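You operate a simulated robot arm through the tools that you are given. There is no shell and no other tool. Be economical: measure what you need, move in short steps, check, and stop when the job is done.

You run a simulated two-armed robot. Do the job below in one go: nothing can be reset, and whatever is moved stays where it is left.

JOB
Hold the cup on the top of the long bench steady with one hand and put the copper bridge from the top of the long bench in it with the other.

It is judged by the outcome, as a careful person would: the job done as asked, and still so three seconds after it is handed in. It fails if anything else is knocked over, pushed out of place, dropped, spilled or broken.

ROBOT AND FRAMES
Two 7-joint arms with two-finger parallel grippers on one trunk, on a base that drives. Base frame: it is fixed to the floor where the robot stands at the start and does not move with it; the origin is under the middle of the robot, x ahead of it, y to its left, z up; the surface under the hand at the start is at about z = 95. Readings come in cm, degrees, newtons and seconds.
The left shoulder is at the start at [5, 17.7, 117.9], the right one opposite. With the tool pointing down near the work surface each hand reaches from about 18 to 70 cm from the robot's upright axis, wherever it stands, measured 20 degrees to its own side. Payload 3.43 kg a hand.
The TCP of each hand is the grasp point between the finger pads, 3.4 cm short of the fingertips. In the tool frame z runs along the fingers and y along their closing line. The gripper opens to 12.8 cm. The fingers are 2.4 cm wide and 1.2 cm thick; the gripper's body (4.8 by 13 cm) begins 9.6 cm behind the TCP.
Orientation is that of the tool frame in the base frame, as a unit quaternion [x, y, z, w]. With the fingers straight down and closing along the base's y, the tool's x points along the base's -x, its y along +y and its z along -z.

CONTROLS
- The arms move only by the tool apply_moves. It takes "left_targets", "right_targets" or both (then of equal length, played together; a hand with none holds still); each is a list of rows, each a list of 7 numbers: the shift along the base's x, y, z in units of 40 mm (1.0 is 40 mm), then the turn, a rotation vector about the base's x, y, z in units of 8 degrees (1.0 is 8 degrees), then the opening in per cent of the stroke, from 0 (shut) to 100 (fully open). In form: [[dx, dy, dz, rx, ry, rz, fingers], ...]. A call has 1 to 10 rows; each row shifts and turns the commanded pose from where the row before left it. A call with a number of a shift or a turn outside -1 to 1 is refused whole. Each row takes 0.2 s and may step no farther than 5 cm and 8.6 degrees from the row before; otherwise, or with a gripper value out of range, the whole call is refused. A pose out of reach is approached as far as the arm can. The call stops where the force on the tool passes 40 N (or 10 N more than at its start, if that is more) or the arm is blocked; 0.2 s more then pass. The fingers move at their own pace (about 10.8 cm/s each) and stop on an object; they squeeze with about 44 N. The grip force told is the motor's: it shows also when the fingers shut on nothing. Time passes only in rows, and 0.2 s behind the last, so rows that do not move let the fingers close. The reply holds the time, the measured pose of the TCP, the force on the tool along the base axes, the opening and the grip force, in the units named above and with some noise, with the torque about the TCP (base axes, N m) and any sound that the robot's microphone picked up.
- Cameras (640 x 400 px; columns grow to the right, rows downward): "scene" is now at [16.25, 1.45, 136.81]; the picture's right is [0.15, -0.99, 0.00], its down [-0.32, -0.05, -0.94] and it looks along [0.93, 0.15, -0.33] (base axes); focal length 225 px, centre (320, 200). "left" rides on the left gripper at [7.6, 1.1, -16] in its tool frame; the picture's right is [-0.15, 0.99, 0.00], its down [-0.88, -0.13, -0.46] and it looks along [-0.45, -0.07, 0.89] (tool axes); focal length 234 px, centre (320, 200). "right" rides on the right gripper at [7.6, -1.1, -16] in its tool frame; the picture's right is [0.15, 0.99, 0.00], its down [-0.88, 0.13, -0.46] and it looks along [-0.45, 0.07, 0.89] (tool axes); focal length 234 px, centre (320, 200). There is no depth. A picture from a camera that has moved, and an enlarged one, comes with that camera's place and axes in the base frame and with its lens.
- camera(camera): a new picture of that camera. It takes no simulated time.
- move_column(by): slides the trunk up (or, below 0, down) by that many cm; the arms and the scene camera ride with it, the base frame stays. It gives what a move gives, with no picture.
- base_move(legs): drives the robot by 1 to 6 legs, each [ahead, turn to the left] in cm and degrees, along the robot's own axes; the way and the turn of a leg run together, so that a leg with both is an arc; at most 150 cm and 180 degrees a leg. The arms and the cameras ride along, it lands a little off, and it stops where it bumps. It gives what a move gives.
- aim_head(pan, tilt): turns the head with the scene camera to pan (to the left, within 80 degrees either way) and tilt (down, from -29 to 69), counted from straight ahead of the robot. It gives what a move gives.
- zoom(camera, box): a new picture of the part [left, top, right, bottom] of that camera's present view, enlarged. It takes no simulated time.
- hand_in(): hands the job in; it is judged then, once.

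Work in short steps. Places have to be worked out from the pictures, the camera data and where the tool is seen: move nearer, look again, correct. Check each grasp and each placing, and mend what went wrong. You have 120 turns and 88 pictures in all, those below and enlarged ones among them. Open the grippers and draw the arms clear of the work before you hand the job in, unless the task says otherwise; then end with one line.

The tools are called after "Emit:" as a command line: name --argument value ..., lists and objects as JSON in quotes. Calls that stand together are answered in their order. apply_moves: Moves the arms, as the interface text tells. Its arguments: {"type":"object","properties":{"left_targets":{"type":"array"},"right_targets":{"type":"array"}},"required":[]} The other tools are called the same way: move_column (by) slides the trunk up or down; base_move (legs) drives the base; aim_head (pan, tilt) turns the head that bears the scene camera; camera (camera) takes a picture; zoom (camera, box) takes an enlarged picture of a part of a camera's view; hand_in () hands the job in.

At the start:

```text
time: 0.0
left_position: [32.95, 17.29, 129.95]
left_tcp_rot: [0.0, 1.0, 0.0, 0.0]
left_ft_force: [0.2, 0.1, -0.4]
left_ft_torque: [-0.01, 0.02, -0.01]
left_gripper_width: 12.8
left_grasp_force: 0.1
right_position: [40.99, -16.2, 117.69]
right_tcp_rot: [0.001, 1.0, 0.001, 0.0]
right_ft_force: [1.0, 0.2, -0.4]
right_ft_torque: [0.0, 0.01, 0.01]
right_gripper_width: 12.78
right_grasp_force: 0.1
trunk travel left (down, up): [-35.0, 5.1]
robot x, y, heading: [0.1, 0.04, 0.1]
head pan, tilt: [8.9, 19.1]
```

scene: 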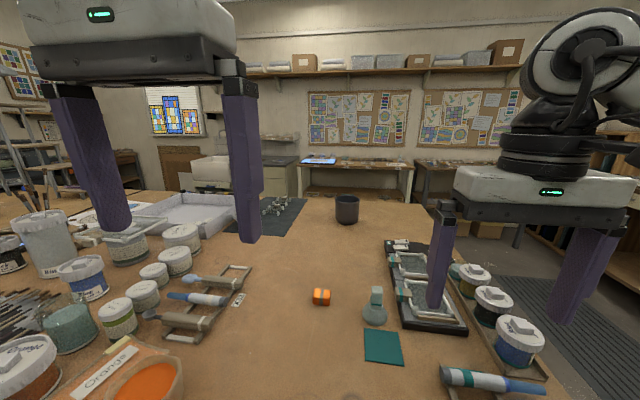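
right: 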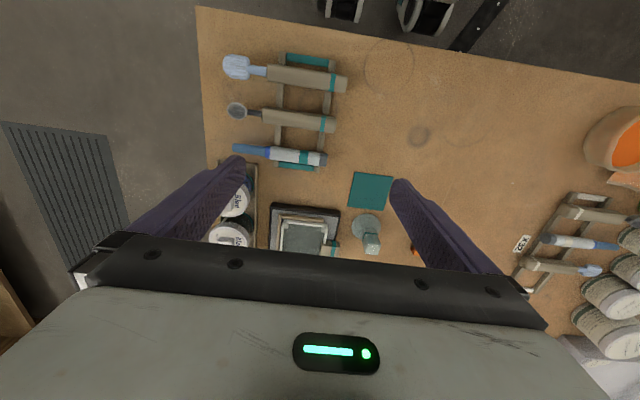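
left: 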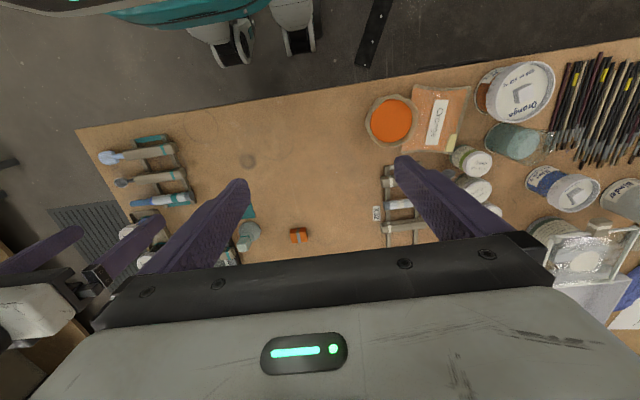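

The dark cup seems to be at scene px (347,209) and an orange-copper item at (321,297). I'll zoom in to identify both.

Emit:
zoom --camera "scene" --box '[280, 260, 400, 335]'

Emit:
zoom --camera "scene" --box '[220, 170, 400, 282]'

```text
5.33 times, centred on (340, 298) of scene
camera zoom: at [16.25, 1.45, 136.81], right [0.15, -0.99, 0.0], down [-0.32, -0.05, -0.94], along [0.93, 0.15, -0.33], focal length 1200 px, centre (213, -320)
```

zoom: 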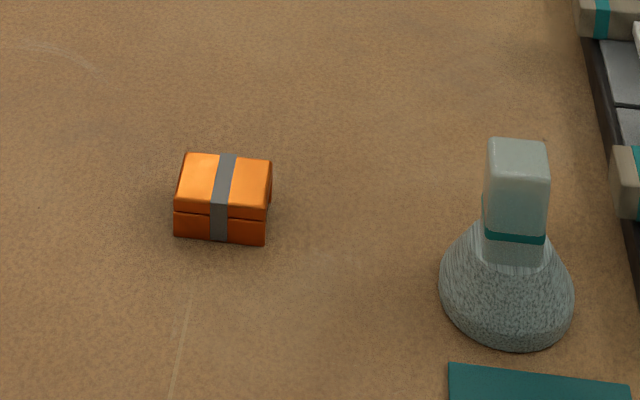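

```text
3.56 times, centred on (310, 226) of scene
camera zoom: at [16.25, 1.45, 136.81], right [0.15, -0.99, 0.0], down [-0.32, -0.05, -0.94], along [0.93, 0.15, -0.33], focal length 800 px, centre (356, 108)
```

zoom: 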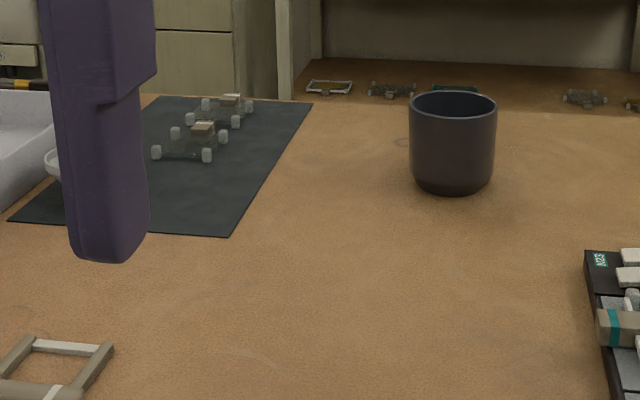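

The orange box doesn't look clearly like a bridge, and there are small footed objects on the dark mat and behind the cup. I'll look closer at those.

Emit:
zoom --camera "scene" --box '[255, 190, 311, 225]'

Emit:
zoom --camera "scene" --box '[296, 175, 424, 255]'

Emit:
zoom --camera "left" --box '[230, 200, 390, 300]'

Emit:
aim_head --pan 9 --tilt 45

Emit:
camera --camera "scene"

```text
11.43 times, centred on (283, 208) of scene
camera zoom: at [16.25, 1.45, 136.81], right [0.15, -0.99, 0.0], down [-0.32, -0.05, -0.94], along [0.93, 0.15, -0.33], focal length 2570 px, centre (743, 114)
```

zoom: 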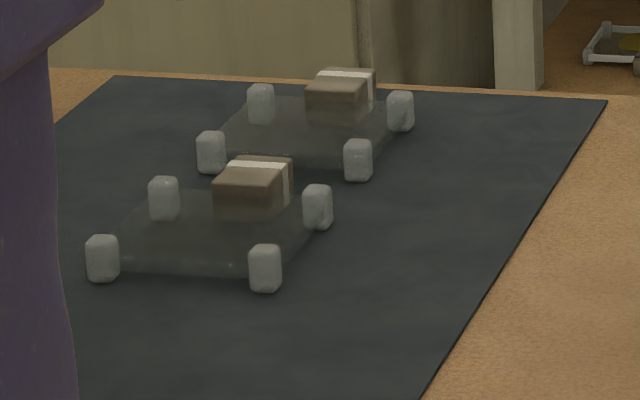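

```text
5.00 times, centred on (360, 215) of scene
camera zoom: at [16.25, 1.45, 136.81], right [0.15, -0.99, 0.0], down [-0.32, -0.05, -0.94], along [0.93, 0.15, -0.33], focal length 1125 px, centre (120, 125)
```

zoom: 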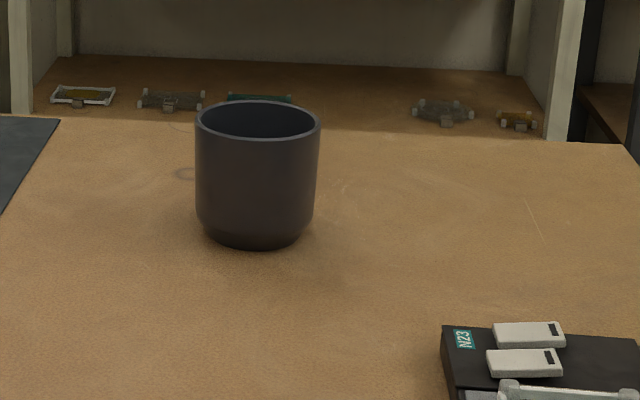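

```text
4.00 times, centred on (310, 250) of left
camera zoom: at [25.49, 18.46, 145.86], right [0.15, 0.99, 0.0], down [0.88, -0.13, 0.46], along [0.45, -0.07, -0.89], focal length 937 px, centre (360, 0)
```

zoom: 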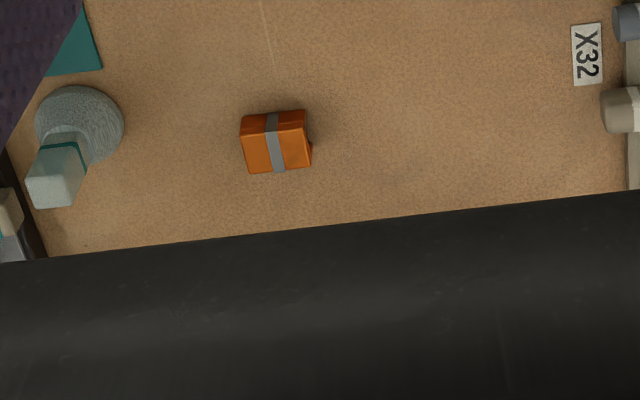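

```text
time: 0.9
left_position: [33.06, 17.29, 129.93]
left_tcp_rot: [0.0, 1.0, 0.0, 0.0]
left_ft_force: [-0.8, -0.1, 0.7]
left_ft_torque: [-0.01, -0.05, 0.0]
left_gripper_width: 12.81
left_grasp_force: 0.1
right_position: [40.91, -16.11, 117.76]
right_tcp_rot: [0.001, 1.0, 0.001, 0.002]
right_ft_force: [0.1, 0.9, -0.3]
right_ft_torque: [0.05, -0.03, 0.0]
right_gripper_width: 12.81
right_grasp_force: 0.1
trunk travel left (down, up): [-35.0, 5.1]
robot x, y, heading: [-0.48, -0.13, -0.1]
head pan, tilt: [9.0, 45.0]
```

```text
79 pictures are left
camera scene: at [15.07, 1.28, 132.81], right [0.16, -0.99, 0.0], down [-0.7, -0.11, -0.71], along [0.7, 0.11, -0.71], focal length 225 px, centre (320, 200)
```

scene: 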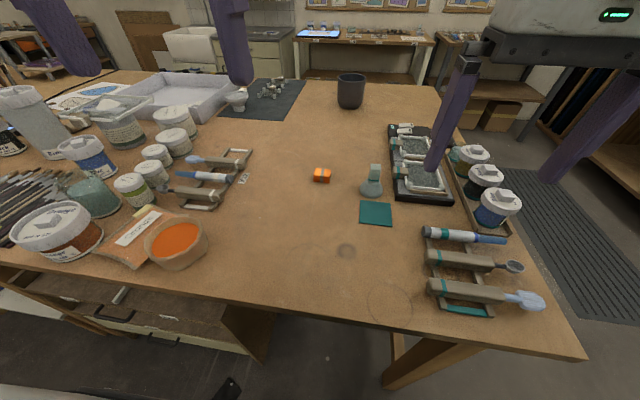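

The orange block is the likeliest candidate. I'll check the far bench and the rest of this one for another copper-coloured "bridge".

Emit:
zoom --camera "scene" --box '[290, 10, 450, 110]'

Emit:
zoom --camera "scene" --box '[280, 110, 520, 260]'

Emit:
zoom --camera "scene" --box '[0, 70, 320, 270]'

```text
4.00 times, centred on (370, 60) of scene
camera zoom: at [15.07, 1.28, 132.81], right [0.16, -0.99, 0.0], down [-0.7, -0.11, -0.71], along [0.7, 0.11, -0.71], focal length 900 px, centre (120, 760)
```

zoom: 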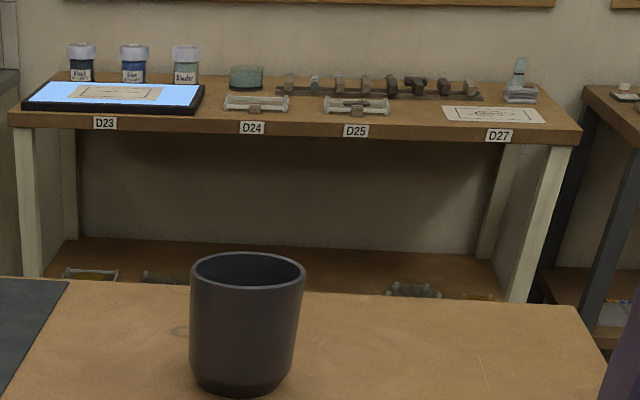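

```text
2.67 times, centred on (400, 185) of scene
camera zoom: at [15.07, 1.28, 132.81], right [0.16, -0.99, 0.0], down [-0.7, -0.11, -0.71], along [0.7, 0.11, -0.71], focal length 600 px, centre (107, 240)
```

zoom: 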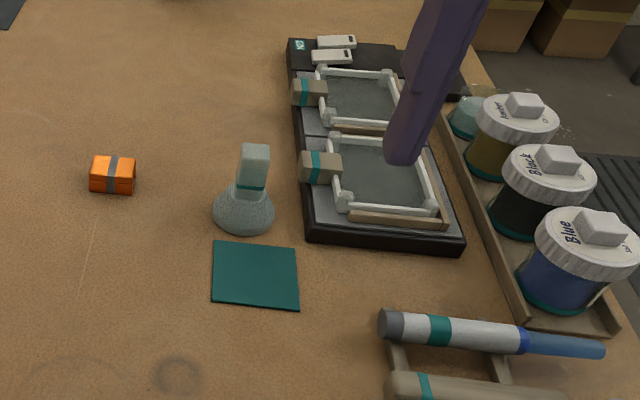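

```text
2.00 times, centred on (160, 170) of scene
camera zoom: at [15.07, 1.28, 132.81], right [0.16, -0.99, 0.0], down [-0.7, -0.11, -0.71], along [0.7, 0.11, -0.71], focal length 450 px, centre (640, 260)
```

zoom: 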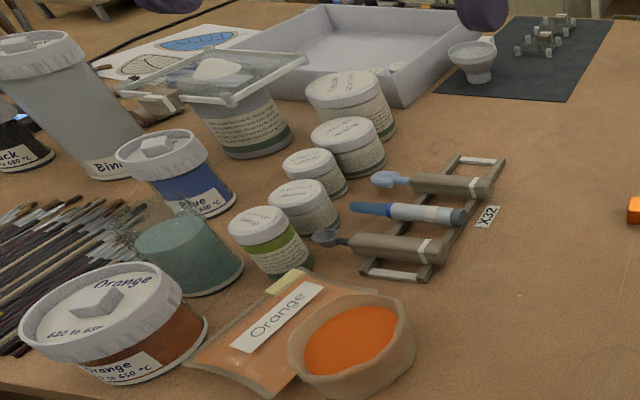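

The orange block with the grey strap is the only copper item; three views put it at about (59.2, 7.9), 4 cm long along y. The cup is at about (109, 4), out of reach from here, so I'll pick up the block with the left hand first, then drive round to the far side. First I hover above the block.

Emit:
apply_moves --left_targets '[[0.819, -0.294, -0.6, 0, 0, 0, 62], [0.819, -0.294, -0.6, 0, 0, 0, 62], [0.819, -0.294, -0.6, 0, 0, 0, 62], [0.819, -0.294, -0.6, 0, 0, 0, 62], [0.819, -0.294, -0.6, 0, 0, 0, 62], [0.819, -0.294, -0.6, 0, 0, 0, 62], [0.819, -0.294, -0.6, 0, 0, 0, 62], [0.819, -0.294, -0.6, 0, 0, 0, 62], [0, 0, 0, 0, 0, 0, 62]]'

Emit:
camera --camera "left"

Emit:
camera --camera "scene"

```text
time: 2.9
left_position: [59.52, 7.75, 110.8]
left_tcp_rot: [0.0, 1.0, 0.0, 0.0]
left_ft_force: [0.4, -1.1, -0.4]
left_ft_torque: [-0.02, 0.01, -0.02]
left_gripper_width: 7.95
left_grasp_force: 0.1
right_position: [41.05, -16.15, 117.72]
right_tcp_rot: [0.001, 1.0, 0.0, 0.001]
right_ft_force: [0.2, -0.1, 0.3]
right_ft_torque: [-0.02, -0.01, -0.05]
right_gripper_width: 12.84
right_grasp_force: 0.1
trunk travel left (down, up): [-35.0, 5.1]
robot x, y, heading: [0.25, 0.01, 0.1]
head pan, tilt: [9.0, 45.0]
```

```text
75 pictures are left
camera left: at [51.93, 9.07, 126.7], right [0.15, 0.99, 0.0], down [0.88, -0.13, 0.46], along [0.45, -0.07, -0.89], focal length 234 px, centre (320, 200)
```

left: 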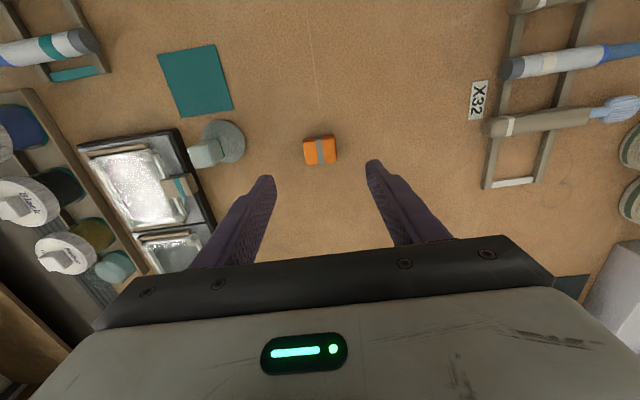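

```text
74 pictures are left
camera scene: at [15.04, 1.33, 132.8], right [0.16, -0.99, 0.0], down [-0.7, -0.11, -0.71], along [0.7, 0.11, -0.71], focal length 225 px, centre (320, 200)
```

scene: 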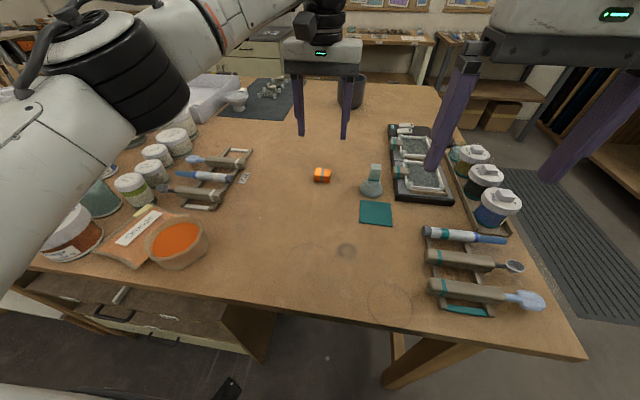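

The block is seen at about (59.6, 7.8), right beneath the left hand. I descend between its ends to just above the table.

Emit:
apply_moves --left_targets '[[0, 0, -0.75, 0, 0, 0, 62], [0, 0, -0.75, 0, 0, 0, 62], [0, 0, -0.75, 0, 0, 0, 62], [0, 0, -0.5, 0, 0, 0, 62], [0, 0, 0, 0, 0, 0, 62]]'

Emit:
zoom --camera "scene" --box '[260, 110, 400, 200]'

Emit:
zoom --camera "left" --box '[220, 100, 420, 225]'

```text
time: 4.1
left_position: [59.53, 7.85, 99.56]
left_tcp_rot: [0.0, 1.0, 0.0, 0.0]
left_ft_force: [0.4, -0.5, 0.4]
left_ft_torque: [0.0, 0.05, 0.04]
left_gripper_width: 7.93
left_grasp_force: 0.1
right_position: [41.03, -16.13, 117.74]
right_tcp_rot: [0.0, 1.0, 0.001, 0.001]
right_ft_force: [-0.6, -0.7, 0.2]
right_ft_torque: [0.0, 0.0, 0.02]
right_gripper_width: 12.8
right_grasp_force: 0.1
trunk travel left (down, up): [-35.0, 5.1]
robot x, y, heading: [0.09, -0.17, -0.1]
head pan, tilt: [9.0, 45.0]
```

```text
4.44 times, centred on (330, 155) of scene
camera zoom: at [15.07, 1.28, 132.8], right [0.16, -0.99, 0.0], down [-0.7, -0.11, -0.71], along [0.7, 0.11, -0.71], focal length 1000 px, centre (276, 400)
```

zoom: 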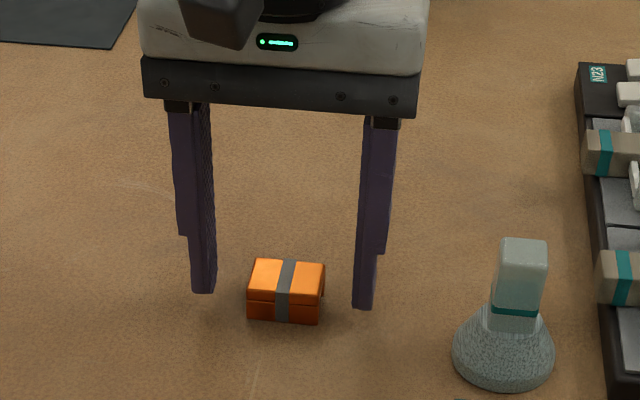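

```text
3.20 times, centred on (320, 162) of left
camera zoom: at [51.92, 9.08, 115.56], right [0.15, 0.99, 0.0], down [0.88, -0.13, 0.46], along [0.45, -0.07, -0.89], focal length 749 px, centre (320, 320)
```

zoom: 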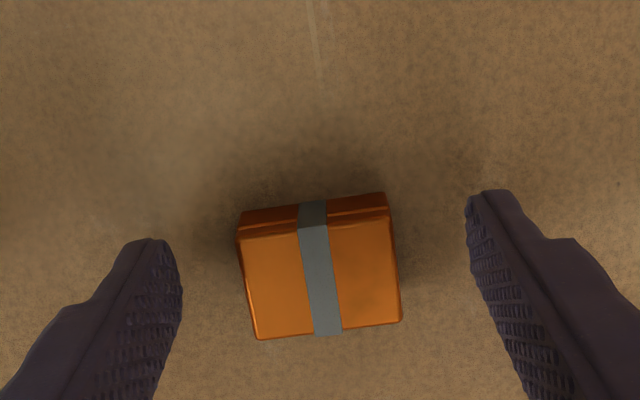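

The block's centre is nearer x ≈ 60.1, and it is aligned with the fingers. I shift 0.5 cm forward, lower slightly and close.

Emit:
apply_moves --left_targets '[[0.13, 0, 0, 0, 0, 0, 62], [0, 0, -0.12, 0, 0, 0, 62], [0, 0, 0, 0, 0, 0, 25], [0, 0, 0, 0, 0, 0, 20], [0, 0, 0, 0, 0, 0, 20], [0, 0, 0, 0, 0, 0, 20]]'

```text
time: 5.5
left_position: [59.85, 7.92, 99.1]
left_tcp_rot: [0.001, 1.0, 0.0, 0.0]
left_ft_force: [-0.7, 0.1, -0.3]
left_ft_torque: [-0.01, -0.01, -0.02]
left_gripper_width: 4.1
left_grasp_force: 43.8
right_position: [41.03, -16.27, 117.83]
right_tcp_rot: [0.001, 1.0, 0.001, 0.001]
right_ft_force: [0.8, 0.2, 0.2]
right_ft_torque: [0.02, 0.05, 0.01]
right_gripper_width: 12.82
right_grasp_force: 0.0
trunk travel left (down, up): [-35.0, 5.1]
robot x, y, heading: [-0.08, -0.13, -0.1]
head pan, tilt: [9.0, 45.0]
```

Grip at 4.1 cm and 44 N. I lift it and draw the hand back toward the robot.

Emit:
apply_moves --left_targets '[[0, 0, 0.8, 0, 0, 0, 20], [0, 0, 0.8, 0, 0, 0, 20], [0, 0, 0.9, 0, 0, 0, 20], [0, 0, 0.9, 0, 0, 0, 20], [-0.3, 0, 0.9, 0, 0, 0, 20], [-0.8, 0.2, 0.8, 0, 0, 0, 20], [-0.9, 0.3, 0.7, 0, 0, 0, 20], [-0.9, 0.4, 0.5, 0, 0, 0, 20], [-0.9, 0.5, 0.3, 0, 0, 0, 20], [-0.9, 0.5, 0, 0, 0, 0, 20]]'

Emit:
camera --camera "left"

Emit:
aim_head --pan -75 --tilt 30

Emit:
camera --camera "scene"

```text
time: 7.7
left_position: [40.93, 15.44, 125.51]
left_tcp_rot: [0.0, 1.0, 0.0, 0.001]
left_ft_force: [0.4, -0.1, -0.3]
left_ft_torque: [-0.01, 0.0, -0.05]
left_gripper_width: 2.56
left_grasp_force: 0.0
right_position: [41.01, -16.06, 117.81]
right_tcp_rot: [0.001, 1.0, -0.001, 0.001]
right_ft_force: [0.2, 0.1, -0.3]
right_ft_torque: [-0.02, 0.0, 0.0]
right_gripper_width: 12.8
right_grasp_force: 0.1
trunk travel left (down, up): [-35.0, 5.1]
robot x, y, heading: [-0.24, -0.16, -0.0]
head pan, tilt: [9.0, 45.0]
```

```text
71 pictures are left
camera left: at [33.3, 16.68, 141.53], right [0.15, 0.99, 0.0], down [0.88, -0.13, 0.46], along [0.45, -0.07, -0.89], focal length 234 px, centre (320, 200)
```

left: 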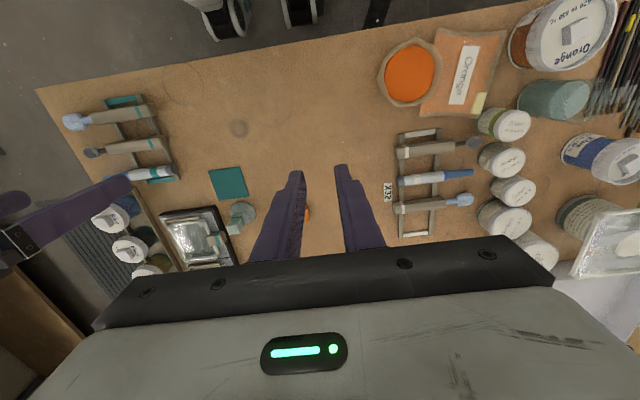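

```text
time: 9.3
left_position: [40.97, 15.41, 125.44]
left_tcp_rot: [0.0, 1.0, 0.0, 0.0]
left_ft_force: [0.2, 0.1, -0.3]
left_ft_torque: [-0.02, 0.01, -0.01]
left_gripper_width: 2.58
left_grasp_force: 0.1
right_position: [41.05, -16.17, 117.76]
right_tcp_rot: [0.0, 1.0, 0.001, 0.001]
right_ft_force: [-0.6, -0.9, 0.0]
right_ft_torque: [-0.01, -0.02, -0.02]
right_gripper_width: 12.77
right_grasp_force: 0.1
trunk travel left (down, up): [-35.0, 5.1]
robot x, y, heading: [0.45, -0.25, -0.1]
head pan, tilt: [-75.0, 30.0]
```

```text
70 pictures are left
camera scene: at [9.39, -8.72, 135.06], right [-0.97, -0.26, 0.0], down [-0.13, 0.48, -0.87], along [0.22, -0.84, -0.5], focal length 225 px, centre (320, 200)
```

scene: 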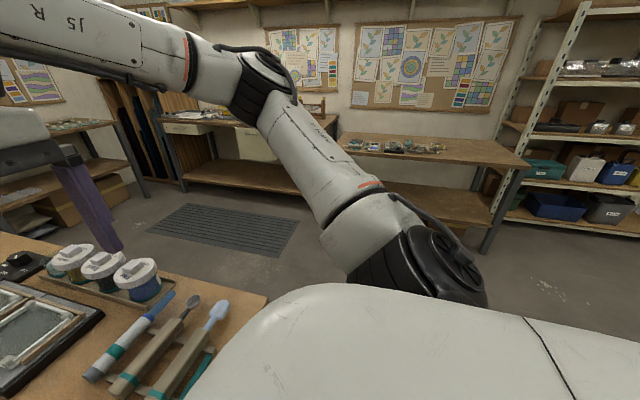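

The fingers read 2.56 cm with no force: the block slipped out. I need to see where and how it lies; I'll move left hand aside and aim the head back.

Emit:
apply_moves --left_targets '[[-0.9, 0.4, 0, 0, 0, 0, 62], [-0.9, 0.4, 0, 0, 0, 0, 62]]'

Emit:
aim_head --pan 9 --tilt 45

Emit:
zoom --camera "scene" --box '[280, 130, 400, 205]'

Emit:
camera --camera "left"

```text
time: 9.9
left_position: [33.81, 18.68, 125.56]
left_tcp_rot: [0.0, 1.0, 0.0, 0.0]
left_ft_force: [0.9, 0.3, -0.1]
left_ft_torque: [0.0, 0.03, -0.02]
left_gripper_width: 7.96
left_grasp_force: 0.1
right_position: [40.87, -16.21, 117.69]
right_tcp_rot: [0.001, 1.0, -0.001, 0.0]
right_ft_force: [0.0, -0.9, 0.2]
right_ft_torque: [0.01, 0.02, 0.02]
right_gripper_width: 12.81
right_grasp_force: 0.1
trunk travel left (down, up): [-35.0, 5.1]
robot x, y, heading: [-0.07, -0.0, 0.2]
head pan, tilt: [-75.0, 30.0]
```

```text
time: 11.5
left_position: [33.91, 18.56, 125.56]
left_tcp_rot: [0.0, 1.0, 0.001, 0.0]
left_ft_force: [0.7, 0.5, -1.0]
left_ft_torque: [0.01, 0.0, 0.01]
left_gripper_width: 7.94
left_grasp_force: 0.0
right_position: [40.87, -16.29, 117.73]
right_tcp_rot: [0.001, 1.0, 0.0, 0.001]
right_ft_force: [0.5, 0.0, -0.4]
right_ft_torque: [0.0, -0.01, -0.01]
right_gripper_width: 12.81
right_grasp_force: 0.1
trunk travel left (down, up): [-35.0, 5.1]
robot x, y, heading: [-0.15, 0.21, 0.1]
head pan, tilt: [9.0, 45.0]
```

```text
5.33 times, centred on (340, 168) of scene
camera zoom: at [15.07, 1.28, 132.8], right [0.16, -0.99, 0.0], down [-0.7, -0.11, -0.71], along [0.7, 0.11, -0.71], focal length 1200 px, centre (213, 373)
```

zoom: 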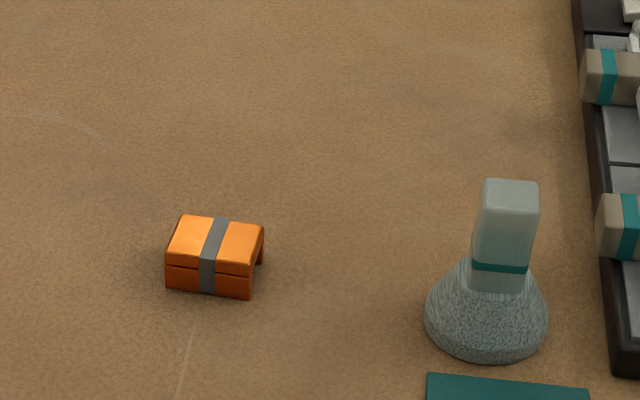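

```text
68 pictures are left
camera left: at [26.34, 19.86, 141.57], right [0.15, 0.99, 0.0], down [0.88, -0.13, 0.46], along [0.45, -0.07, -0.89], focal length 234 px, centre (320, 200)
```

left: 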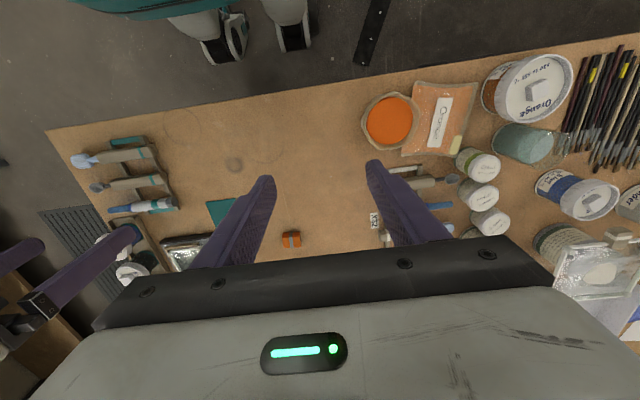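

The block is upright, turned a few degrees, at nearly the same spot. It seems to be an arch with open ends (along y), so gripping the front/back faces may be better. I'll take a closer look.

Emit:
zoom --camera "scene" --box '[304, 162, 340, 184]'

Emit:
zoom --camera "left" --box '[270, 220, 314, 248]'

Emit:
zoom --camera "right" --box '[380, 210, 460, 260]'

```text
16.00 times, centred on (322, 173) of scene
camera zoom: at [15.07, 1.28, 132.8], right [0.16, -0.99, 0.0], down [-0.7, -0.11, -0.71], along [0.7, 0.11, -0.71], focal length 3599 px, centre (288, 632)
```

zoom: 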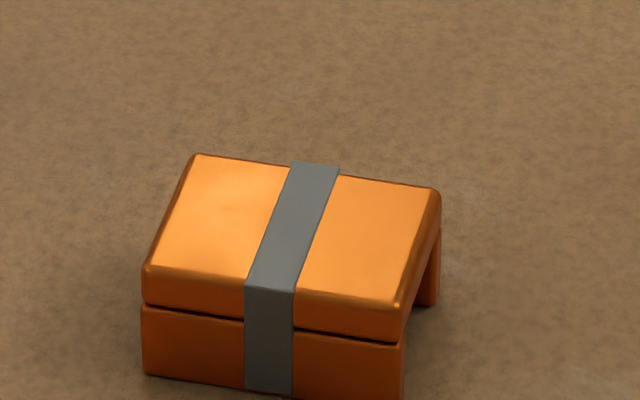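

```text
14.29 times, centred on (292, 234) of left
camera zoom: at [26.34, 19.86, 141.57], right [0.15, 0.99, 0.0], down [0.88, -0.13, 0.46], along [0.45, -0.07, -0.89], focal length 3345 px, centre (720, -286)
```

zoom: 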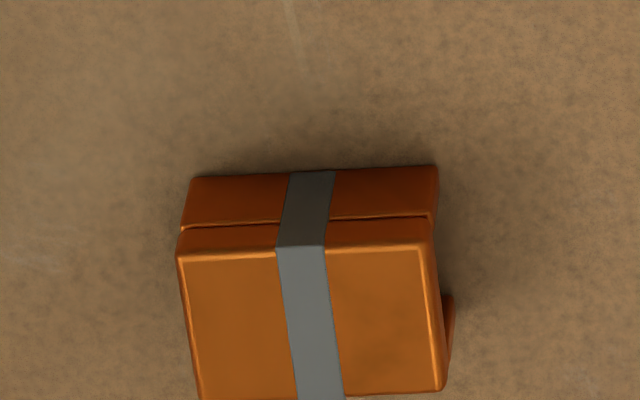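

```text
8.00 times, centred on (420, 235) of right
camera zoom: at [33.27, -17.28, 133.7], right [-0.14, 0.99, 0.0], down [0.88, 0.13, 0.46], along [0.45, 0.07, -0.89], focal length 1873 px, centre (-480, -80)
```

zoom: 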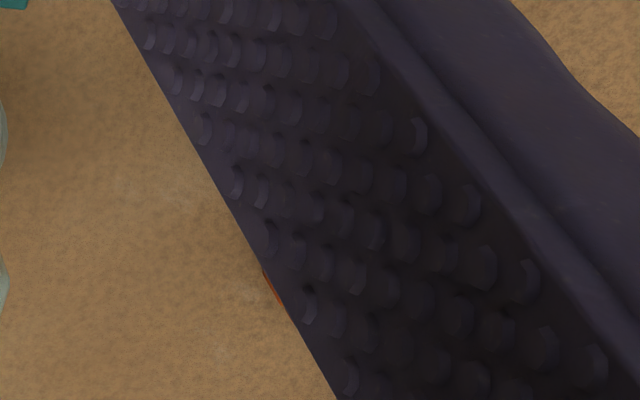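

It's an arch with its tunnel along y, centred at about (59.0, 8.1), turned about -5°. I'll grip it across x on its solid front and back faces, so I turn the left tool +85° while hovering above it.

Emit:
apply_moves --left_targets '[[0.627, -0.262, -0.4, 0, 0, 1, 60], [0.627, -0.262, -0.4, 0, 0, 1, 60], [0.627, -0.262, -0.4, 0, 0, 1, 60], [0.627, -0.262, -0.4, 0, 0, 1, 60], [0.627, -0.262, -0.4, 0, 0, 1, 60], [0.627, -0.262, -0.4, 0, 0, 1, 60], [0.627, -0.262, -0.4, 0, 0, 1, 60], [0.627, -0.262, -0.4, 0, 0, 1, 60], [0.627, -0.262, -0.4, 0, 0, 1, 60], [0.627, -0.262, -0.4, 0, 0, 1, 60]]'

Emit:
apply_moves --left_targets '[[0, 0, -0.2, 0, 0, 0.6, 60], [0, 0, 0, 0, 0, 0, 60]]'

Emit:
camera --camera "left"

Emit:
camera --camera "scene"

```text
time: 13.7
left_position: [58.88, 8.26, 109.47]
left_tcp_rot: [-0.644, 0.765, 0.0, 0.001]
left_ft_force: [0.4, -0.5, 0.5]
left_ft_torque: [-0.02, -0.03, -0.03]
left_gripper_width: 7.69
left_grasp_force: 0.0
right_position: [40.98, -16.17, 117.8]
right_tcp_rot: [0.001, 1.0, 0.001, 0.0]
right_ft_force: [0.3, -0.3, -0.4]
right_ft_torque: [0.0, -0.01, 0.0]
right_gripper_width: 12.8
right_grasp_force: 0.2
trunk travel left (down, up): [-35.0, 5.1]
robot x, y, heading: [-0.06, -0.43, -0.1]
head pan, tilt: [9.0, 45.0]
```

```text
time: 14.3
left_position: [58.86, 8.19, 108.76]
left_tcp_rot: [-0.675, 0.738, -0.001, 0.0]
left_ft_force: [0.6, 0.5, 0.6]
left_ft_torque: [0.01, 0.0, 0.01]
left_gripper_width: 7.68
left_grasp_force: 0.1
right_position: [40.93, -16.26, 117.81]
right_tcp_rot: [0.001, 1.0, 0.0, 0.001]
right_ft_force: [0.3, -0.4, -1.3]
right_ft_torque: [-0.01, -0.01, 0.01]
right_gripper_width: 12.82
right_grasp_force: 0.0
trunk travel left (down, up): [-35.0, 5.1]
robot x, y, heading: [0.03, -0.05, 0.2]
head pan, tilt: [9.0, 45.0]
```

```text
64 pictures are left
camera left: at [57.15, 0.85, 124.74], right [-0.97, 0.23, 0.0], down [0.21, 0.87, 0.46], along [0.11, 0.44, -0.89], focal length 234 px, centre (320, 200)
```

left: 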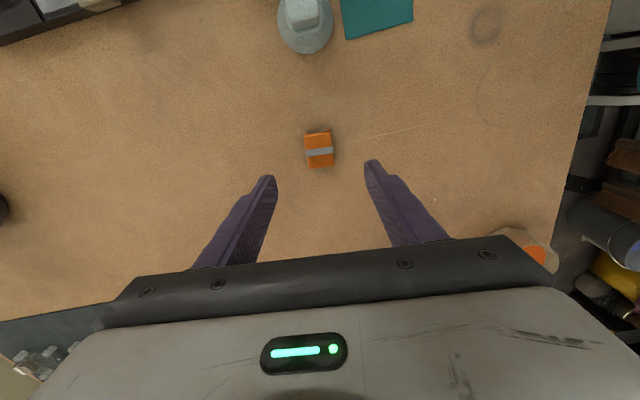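

```text
63 pictures are left
camera scene: at [15.06, 1.29, 132.8], right [0.16, -0.99, 0.0], down [-0.7, -0.11, -0.71], along [0.7, 0.11, -0.71], focal length 225 px, centre (320, 200)
```

scene: 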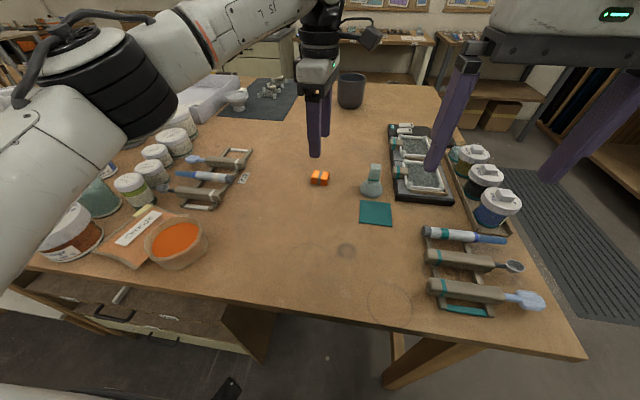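

The block is centred at about (59.1, 7.95), and the fingers straddle it along x. I go lower and check.

Emit:
apply_moves --left_targets '[[0.05, -0.05, -0.75, 0, 0, 0, 55], [0, 0, -0.75, 0, 0, 0, 55], [0, 0, -0.75, 0, 0, 0, 55], [0, 0, 0, 0, 0, 0, 55]]'

Emit:
zoom --camera "left" --box '[220, 100, 420, 225]'

Emit:
zoom --camera "scene" --box '[280, 130, 400, 205]'

```text
time: 15.3
left_position: [58.91, 7.9, 99.75]
left_tcp_rot: [-0.674, 0.738, 0.0, 0.0]
left_ft_force: [-0.2, 0.2, 0.3]
left_ft_torque: [-0.02, -0.01, 0.0]
left_gripper_width: 7.07
left_grasp_force: 0.1
right_position: [40.96, -16.22, 117.78]
right_tcp_rot: [0.0, 1.0, 0.001, 0.001]
right_ft_force: [-1.0, -0.1, 0.0]
right_ft_torque: [0.0, 0.04, -0.01]
right_gripper_width: 12.81
right_grasp_force: 0.0
trunk travel left (down, up): [-35.0, 5.1]
robot x, y, heading: [-0.2, 0.04, 0.3]
head pan, tilt: [9.0, 45.0]
```

```text
3.20 times, centred on (320, 162) of left
camera zoom: at [57.14, 0.52, 115.75], right [-0.97, 0.24, 0.0], down [0.21, 0.86, 0.46], along [0.11, 0.44, -0.89], focal length 749 px, centre (320, 320)
```

zoom: 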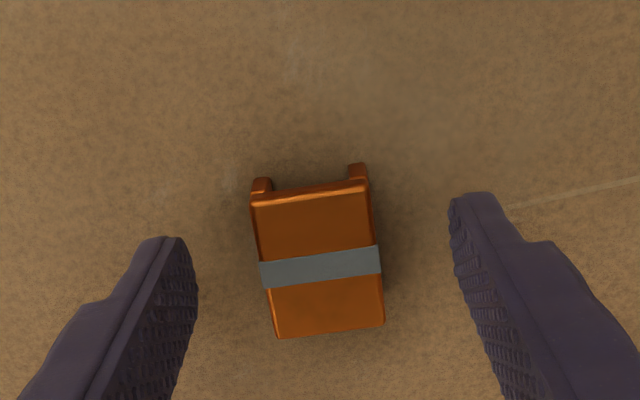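

```text
5.33 times, centred on (340, 168) of scene
camera zoom: at [15.05, 1.27, 132.8], right [0.16, -0.99, 0.0], down [-0.7, -0.11, -0.71], along [0.7, 0.11, -0.71], focal length 1200 px, centre (213, 373)
```

zoom: 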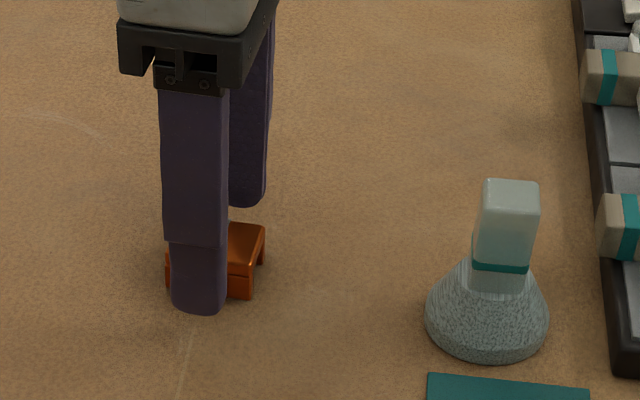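

Well centred and aligned. I lower to tips ~0.3 cm above the table, close, and lift just a little to test.

Emit:
apply_moves --left_targets '[[0, 0, -0.15, 0, 0, 0, 55], [0, 0, -0.1, 0, 0, 0, 55], [0, 0, 0, 0, 0, 0, 5], [0, 0, 0, 0, 0, 0, 5], [0, 0, 0, 0, 0, 0, 5], [0, 0, 0, 0, 0, 0, 5], [0, 0, 0.2, 0, 0, 0, 5], [0, 0, 0.2, 0, 0, 0, 5], [0, 0, 0.2, 0, 0, 0, 5]]'

Emit:
zoom --camera "scene" --box '[280, 130, 400, 205]'

```text
time: 17.3
left_position: [59.01, 7.9, 101.21]
left_tcp_rot: [-0.674, 0.738, 0.0, 0.0]
left_ft_force: [0.3, 0.5, 0.0]
left_ft_torque: [-0.02, -0.02, -0.03]
left_gripper_width: 3.11
left_grasp_force: 44.1
right_position: [40.96, -16.08, 117.68]
right_tcp_rot: [0.001, 1.0, 0.0, 0.001]
right_ft_force: [-0.3, 0.1, -0.2]
right_ft_torque: [0.0, 0.0, -0.03]
right_gripper_width: 12.8
right_grasp_force: 0.1
trunk travel left (down, up): [-35.0, 5.1]
robot x, y, heading: [0.07, -0.05, -0.0]
head pan, tilt: [9.0, 45.0]
```

```text
5.33 times, centred on (340, 168) of scene
camera zoom: at [15.07, 1.28, 132.8], right [0.16, -0.99, 0.0], down [-0.7, -0.11, -0.71], along [0.7, 0.11, -0.71], focal length 1200 px, centre (213, 373)
```

zoom: 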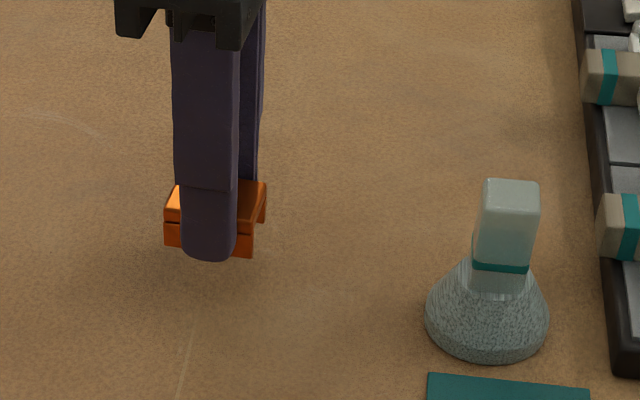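

The block lifts with the fingers, 44 N held. I raise and draw it back gently.

Emit:
apply_moves --left_targets '[[0, 0, 0.5, 0, 0, 0, 5], [0, 0, 0.6, 0, 0, 0, 5], [0, 0, 0.6, 0, 0, 0, 5], [0, 0, 0.6, 0, 0, 0, 5], [0, 0, 0.6, 0, 0, 0, 5], [0, 0, 0.6, 0, 0, 0, 5], [0, 0, 0.6, 0, 0, 0, 5], [-0.4, 0, 0.6, 0, 0, 0, 5], [-0.6, 0.1, 0.6, 0, 0, 0, 5], [-0.6, 0.2, 0.6, 0, 0, 0, 5]]'

Emit:
apply_moves --left_targets '[[-0.7, 0.2, 0, 0, 0, 0, 5], [-0.7, 0.2, 0, 0, 0, 0, 5], [-0.7, 0.2, 0, 0, 0, 0, 5], [-0.7, 0.2, 0, 0, 0, 0, 5], [-0.7, 0.2, 0, 0, 0, 0, 5], [-0.7, 0.2, 0, 0, 0, 0, 5]]'

Emit:
aim_head --pan -60 --tilt 15

Emit:
camera --camera "scene"

```text
time: 19.5
left_position: [52.49, 9.29, 124.94]
left_tcp_rot: [-0.674, 0.738, 0.0, 0.0]
left_ft_force: [-0.6, 0.9, -0.6]
left_ft_torque: [0.01, -0.02, 0.0]
left_gripper_width: 3.12
left_grasp_force: 44.5
right_position: [41.02, -16.09, 117.77]
right_tcp_rot: [0.001, 1.0, -0.001, 0.0]
right_ft_force: [0.5, 0.9, -0.2]
right_ft_torque: [-0.02, -0.02, 0.02]
right_gripper_width: 12.79
right_grasp_force: 0.1
trunk travel left (down, up): [-35.0, 5.1]
robot x, y, heading: [-0.03, -0.0, -0.1]
head pan, tilt: [9.0, 45.0]
```

```text
time: 20.9
left_position: [35.79, 13.85, 124.91]
left_tcp_rot: [-0.674, 0.738, 0.0, 0.0]
left_ft_force: [-0.3, 0.3, -0.5]
left_ft_torque: [0.01, -0.01, 0.02]
left_gripper_width: 3.11
left_grasp_force: 43.9
right_position: [40.88, -16.11, 117.68]
right_tcp_rot: [0.0, 1.0, 0.0, 0.001]
right_ft_force: [-0.8, 0.1, -0.2]
right_ft_torque: [-0.01, 0.04, -0.01]
right_gripper_width: 12.83
right_grasp_force: 0.0
trunk travel left (down, up): [-35.0, 5.1]
robot x, y, heading: [0.28, -0.07, 0.0]
head pan, tilt: [9.0, 45.0]
```

```text
time: 22.3
left_position: [35.98, 13.77, 124.93]
left_tcp_rot: [-0.674, 0.739, 0.0, 0.0]
left_ft_force: [0.0, -0.1, -0.9]
left_ft_torque: [-0.02, -0.01, -0.01]
left_gripper_width: 3.12
left_grasp_force: 43.8
right_position: [41.06, -16.21, 117.75]
right_tcp_rot: [0.001, 1.0, 0.001, 0.002]
right_ft_force: [-0.6, 0.0, -0.1]
right_ft_torque: [-0.01, 0.02, -0.02]
right_gripper_width: 12.86
right_grasp_force: 0.0
trunk travel left (down, up): [-35.0, 5.1]
robot x, y, heading: [-0.07, -0.07, -0.0]
head pan, tilt: [-60.0, 15.0]
```

```text
59 pictures are left
camera scene: at [11.72, -8.08, 137.48], right [-0.87, -0.5, 0.0], down [-0.13, 0.22, -0.97], along [0.48, -0.84, -0.26], focal length 225 px, centre (320, 200)
```

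scene: 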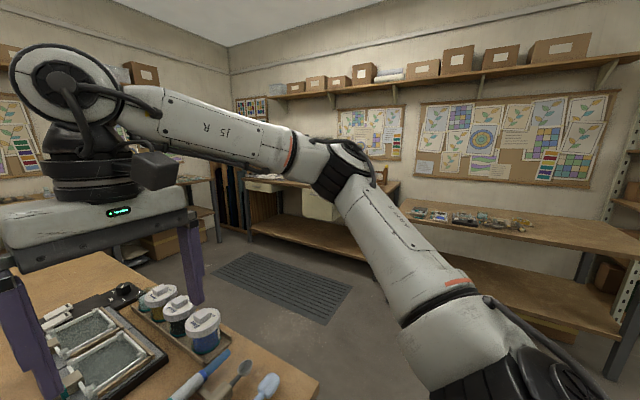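

Block held. Before driving I check the space behind-right.

Emit:
aim_head --pan -80 --tilt 30

Emit:
camera --camera "scene"

Emit:
aim_head --pan 80 --tilt 30

Emit:
camera --camera "scene"

```text
time: 23.1
left_position: [35.94, 13.83, 125.02]
left_tcp_rot: [-0.674, 0.739, 0.001, 0.0]
left_ft_force: [0.5, 0.3, -1.6]
left_ft_torque: [-0.03, -0.01, -0.01]
left_gripper_width: 3.1
left_grasp_force: 44.1
right_position: [40.97, -16.27, 117.75]
right_tcp_rot: [0.001, 1.0, 0.001, 0.001]
right_ft_force: [-0.4, -0.9, -0.3]
right_ft_torque: [0.02, 0.0, 0.0]
right_gripper_width: 12.81
right_grasp_force: 0.0
trunk travel left (down, up): [-35.0, 5.1]
robot x, y, heading: [0.17, 0.2, -0.1]
head pan, tilt: [-80.0, 30.0]
```

```text
58 pictures are left
camera scene: at [8.62, -8.89, 135.06], right [-0.98, -0.17, 0.0], down [-0.09, 0.49, -0.87], along [0.15, -0.85, -0.5], focal length 225 px, centre (320, 200)
```

scene: 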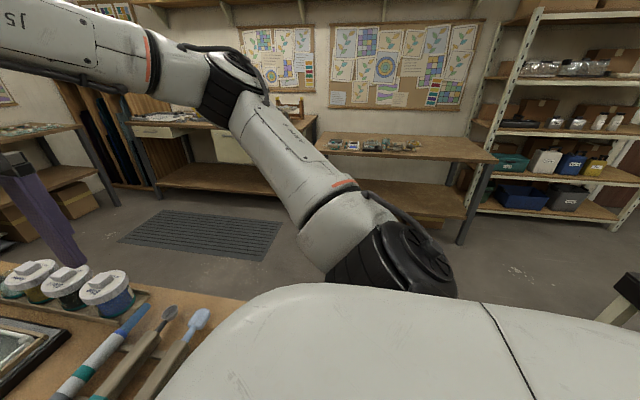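

```text
time: 25.6
left_position: [35.82, 13.86, 124.89]
left_tcp_rot: [-0.674, 0.739, 0.0, -0.001]
left_ft_force: [-0.5, -0.7, -0.3]
left_ft_torque: [-0.03, 0.04, 0.01]
left_gripper_width: 3.12
left_grasp_force: 44.5
right_position: [41.08, -16.27, 117.8]
right_tcp_rot: [0.001, 1.0, 0.001, 0.001]
right_ft_force: [0.0, -0.4, 0.0]
right_ft_torque: [-0.03, 0.02, 0.02]
right_gripper_width: 12.8
right_grasp_force: 0.0
trunk travel left (down, up): [-35.0, 5.1]
robot x, y, heading: [0.16, -0.11, 0.0]
head pan, tilt: [80.0, 30.0]
```

```text
57 pictures are left
camera scene: at [8.62, 8.92, 135.06], right [0.98, -0.17, 0.0], down [-0.09, -0.49, -0.87], along [0.15, 0.85, -0.5], focal length 225 px, centre (320, 200)
```

scene: 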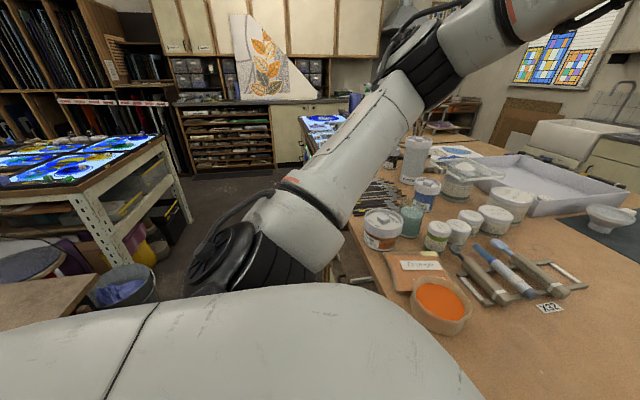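

There's a table somewhere behind on the left, so I go carefully: raise the trunk by 5 cm, back up 15 cm, turn right 30° and look behind.

Emit:
move_column --by 5

Emit:
base_move --legs '[[-15, 0]]'

Emit:
base_move --legs '[[0, -30]]'

Emit:
aim_head --pan -80 --tilt 30

Emit:
camera --camera "scene"

```text
time: 26.5
left_position: [36.0, 13.81, 129.82]
left_tcp_rot: [-0.675, 0.738, 0.001, 0.0]
left_ft_force: [-0.1, 0.4, -1.3]
left_ft_torque: [-0.01, 0.0, 0.0]
left_gripper_width: 3.11
left_grasp_force: 43.9
right_position: [41.05, -16.09, 122.66]
right_tcp_rot: [0.0, 1.0, 0.001, 0.0]
right_ft_force: [0.2, 0.9, 0.3]
right_ft_torque: [0.0, 0.02, 0.0]
right_gripper_width: 12.78
right_grasp_force: 0.1
trunk travel left (down, up): [-40.0, 0.1]
robot x, y, heading: [0.18, -0.08, 0.1]
head pan, tilt: [80.0, 30.0]
```

```text
time: 27.9
left_position: [20.61, 13.91, 130.03]
left_tcp_rot: [-0.674, 0.739, 0.001, 0.001]
left_ft_force: [-0.2, 0.5, -0.4]
left_ft_torque: [-0.03, -0.05, 0.02]
left_gripper_width: 3.1
left_grasp_force: 44.0
right_position: [25.75, -16.26, 122.81]
right_tcp_rot: [0.001, 1.0, 0.001, 0.0]
right_ft_force: [-0.6, -0.8, -0.2]
right_ft_torque: [0.01, -0.02, 0.0]
right_gripper_width: 12.79
right_grasp_force: 0.1
trunk travel left (down, up): [-40.0, 0.1]
robot x, y, heading: [-15.1, -0.14, 0.1]
head pan, tilt: [80.0, 30.0]
```

```text
time: 29.7
left_position: [22.81, -6.0, 129.91]
left_tcp_rot: [-0.459, 0.888, 0.001, 0.0]
left_ft_force: [-1.4, -0.2, -0.4]
left_ft_torque: [0.01, 0.0, 0.02]
left_gripper_width: 3.11
left_grasp_force: 44.5
right_position: [12.19, -34.52, 122.66]
right_tcp_rot: [0.26, 0.966, 0.001, 0.001]
right_ft_force: [1.2, -0.2, 0.4]
right_ft_torque: [0.02, -0.04, -0.01]
right_gripper_width: 12.8
right_grasp_force: 0.0
trunk travel left (down, up): [-40.0, 0.1]
robot x, y, heading: [-15.16, 0.26, -30.2]
head pan, tilt: [80.0, 30.0]
```

```text
time: 32.2
left_position: [22.9, -6.04, 129.89]
left_tcp_rot: [-0.46, 0.888, 0.0, 0.0]
left_ft_force: [-0.4, 0.3, -0.7]
left_ft_torque: [0.02, 0.03, -0.01]
left_gripper_width: 3.12
left_grasp_force: 43.8
right_position: [12.24, -34.55, 122.67]
right_tcp_rot: [0.26, 0.966, -0.001, 0.0]
right_ft_force: [-0.6, 0.0, -0.5]
right_ft_torque: [0.0, 0.0, -0.02]
right_gripper_width: 12.79
right_grasp_force: 0.1
trunk travel left (down, up): [-40.0, 0.1]
robot x, y, heading: [-14.97, 0.04, -30.3]
head pan, tilt: [-80.0, 30.0]
```

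```text
56 pictures are left
camera scene: at [-12.19, -11.98, 140.06], right [-0.94, 0.34, 0.0], down [0.17, 0.47, -0.87], along [-0.3, -0.81, -0.5], focal length 225 px, centre (320, 200)
```

scene: 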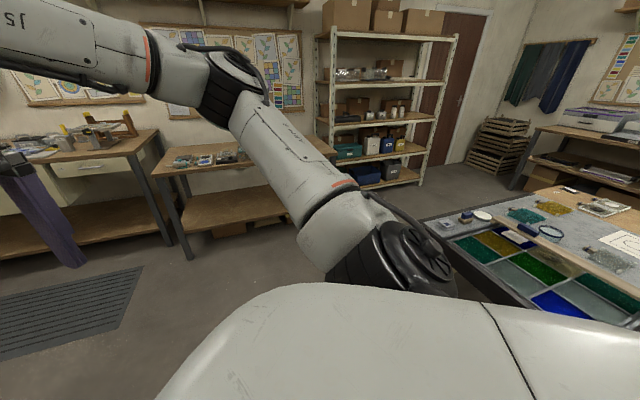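

The table behind starts at about x ≈ -70 and is lower than the elbows; the right benches start at about y ≈ -180. I turn on to -90°, drive to y ≈ -97, then turn back toward +x.

Emit:
base_move --legs '[[0, -60]]'

Emit:
base_move --legs '[[97, 0]]'

Emit:
base_move --legs '[[0, 90]]'

Emit:
aim_head --pan 0 --tilt 25

Emit:
camera --camera "scene"

```text
time: 35.2
left_position: [-0.86, -35.71, 129.83]
left_tcp_rot: [0.038, 0.999, 0.001, 0.0]
left_ft_force: [0.2, -0.2, -1.0]
left_ft_torque: [0.02, 0.03, -0.03]
left_gripper_width: 3.07
left_grasp_force: 43.4
right_position: [-30.84, -41.19, 122.68]
right_tcp_rot: [0.703, 0.712, 0.001, 0.0]
right_ft_force: [0.1, 0.2, -0.1]
right_ft_torque: [0.01, -0.03, -0.01]
right_gripper_width: 12.78
right_grasp_force: 0.1
trunk travel left (down, up): [-40.0, 0.1]
robot x, y, heading: [-15.12, 0.02, -88.9]
head pan, tilt: [-80.0, 30.0]
```

```text
time: 40.2
left_position: [0.96, -132.41, 129.88]
left_tcp_rot: [0.036, 0.999, 0.0, 0.0]
left_ft_force: [0.5, -0.4, -0.3]
left_ft_torque: [0.02, 0.0, -0.02]
left_gripper_width: 3.13
left_grasp_force: 43.7
right_position: [-28.95, -138.06, 122.71]
right_tcp_rot: [0.701, 0.713, 0.0, 0.001]
right_ft_force: [0.3, 0.8, 0.3]
right_ft_torque: [-0.03, -0.04, -0.03]
right_gripper_width: 12.83
right_grasp_force: 0.1
trunk travel left (down, up): [-40.0, 0.1]
robot x, y, heading: [-13.31, -96.64, -88.9]
head pan, tilt: [-80.0, 30.0]
```

```text
time: 44.5
left_position: [22.03, -81.95, 129.88]
left_tcp_rot: [-0.684, 0.73, 0.0, 0.0]
left_ft_force: [0.0, -0.7, 0.2]
left_ft_torque: [0.0, 0.03, -0.02]
left_gripper_width: 3.12
left_grasp_force: 44.6
right_position: [27.79, -111.89, 122.87]
right_tcp_rot: [-0.011, 1.0, 0.0, -0.001]
right_ft_force: [0.0, -0.1, -0.2]
right_ft_torque: [0.0, -0.02, 0.0]
right_gripper_width: 12.81
right_grasp_force: 0.1
trunk travel left (down, up): [-40.0, 0.1]
robot x, y, heading: [-13.79, -97.05, 1.6]
head pan, tilt: [-80.0, 30.0]
```

```text
time: 46.0
left_position: [22.05, -81.94, 129.92]
left_tcp_rot: [-0.683, 0.73, -0.001, 0.0]
left_ft_force: [0.2, -0.3, -1.1]
left_ft_torque: [0.0, -0.02, 0.01]
left_gripper_width: 3.13
left_grasp_force: 44.3
right_position: [27.84, -111.77, 122.67]
right_tcp_rot: [-0.012, 1.0, 0.0, 0.0]
right_ft_force: [-0.2, 0.1, -0.7]
right_ft_torque: [0.0, -0.02, 0.02]
right_gripper_width: 12.8
right_grasp_force: 0.1
trunk travel left (down, up): [-40.0, 0.1]
robot x, y, heading: [-13.56, -96.62, 1.3]
head pan, tilt: [0.0, 25.0]
```

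```text
55 pictures are left
camera scene: at [2.7, -96.31, 140.86], right [0.02, -1.0, 0.0], down [-0.42, -0.01, -0.91], along [0.91, 0.02, -0.42], focal length 225 px, centre (320, 200)
```

scene: 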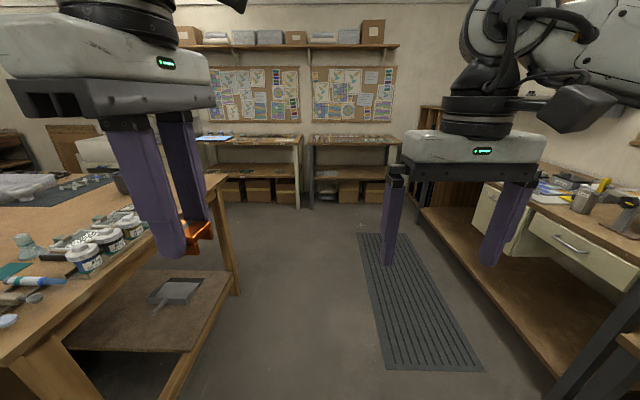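

The way ahead is clear to the far wall bench at x ≈ 280. I drive to x ≈ 185, turn left and look.

Emit:
base_move --legs '[[100, -1.3], [99, 0]]'

Emit:
base_move --legs '[[0, 90]]'

Emit:
camera --camera "scene"

```text
time: 56.0
left_position: [222.45, -84.56, 130.09]
left_tcp_rot: [-0.666, 0.746, 0.0, 0.0]
left_ft_force: [-0.8, -0.3, -0.2]
left_ft_torque: [0.0, 0.02, -0.02]
left_gripper_width: 3.1
left_grasp_force: 43.9
right_position: [226.93, -114.91, 122.77]
right_tcp_rot: [0.011, 1.0, 0.0, 0.0]
right_ft_force: [0.3, -1.4, 0.6]
right_ft_torque: [0.01, 0.03, 0.02]
right_gripper_width: 12.81
right_grasp_force: 0.0
trunk travel left (down, up): [-40.0, 0.1]
robot x, y, heading: [186.33, -97.7, -1.1]
head pan, tilt: [0.0, 25.0]
```

```text
time: 60.2
left_position: [172.15, -61.96, 129.95]
left_tcp_rot: [0.999, -0.042, 0.001, 0.001]
left_ft_force: [-0.3, -0.7, 0.0]
left_ft_torque: [0.0, -0.01, 0.01]
left_gripper_width: 3.11
left_grasp_force: 44.1
right_position: [202.16, -56.65, 122.71]
right_tcp_rot: [0.709, -0.705, -0.001, -0.001]
right_ft_force: [0.4, 0.1, 0.6]
right_ft_torque: [0.03, -0.04, -0.02]
right_gripper_width: 12.79
right_grasp_force: 0.1
trunk travel left (down, up): [-40.0, 0.1]
robot x, y, heading: [186.41, -97.92, 90.3]
head pan, tilt: [0.0, 25.0]
```

```text
54 pictures are left
camera scene: at [186.14, -81.55, 140.86], right [1.0, 0.01, 0.0], down [0.0, -0.42, -0.91], along [-0.01, 0.91, -0.42], focal length 225 px, centre (320, 200)
```

scene: 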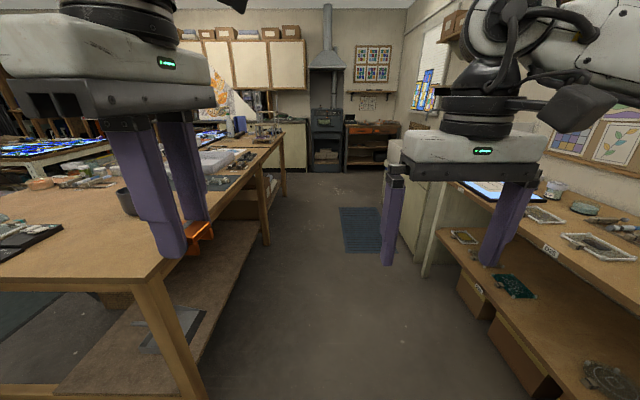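

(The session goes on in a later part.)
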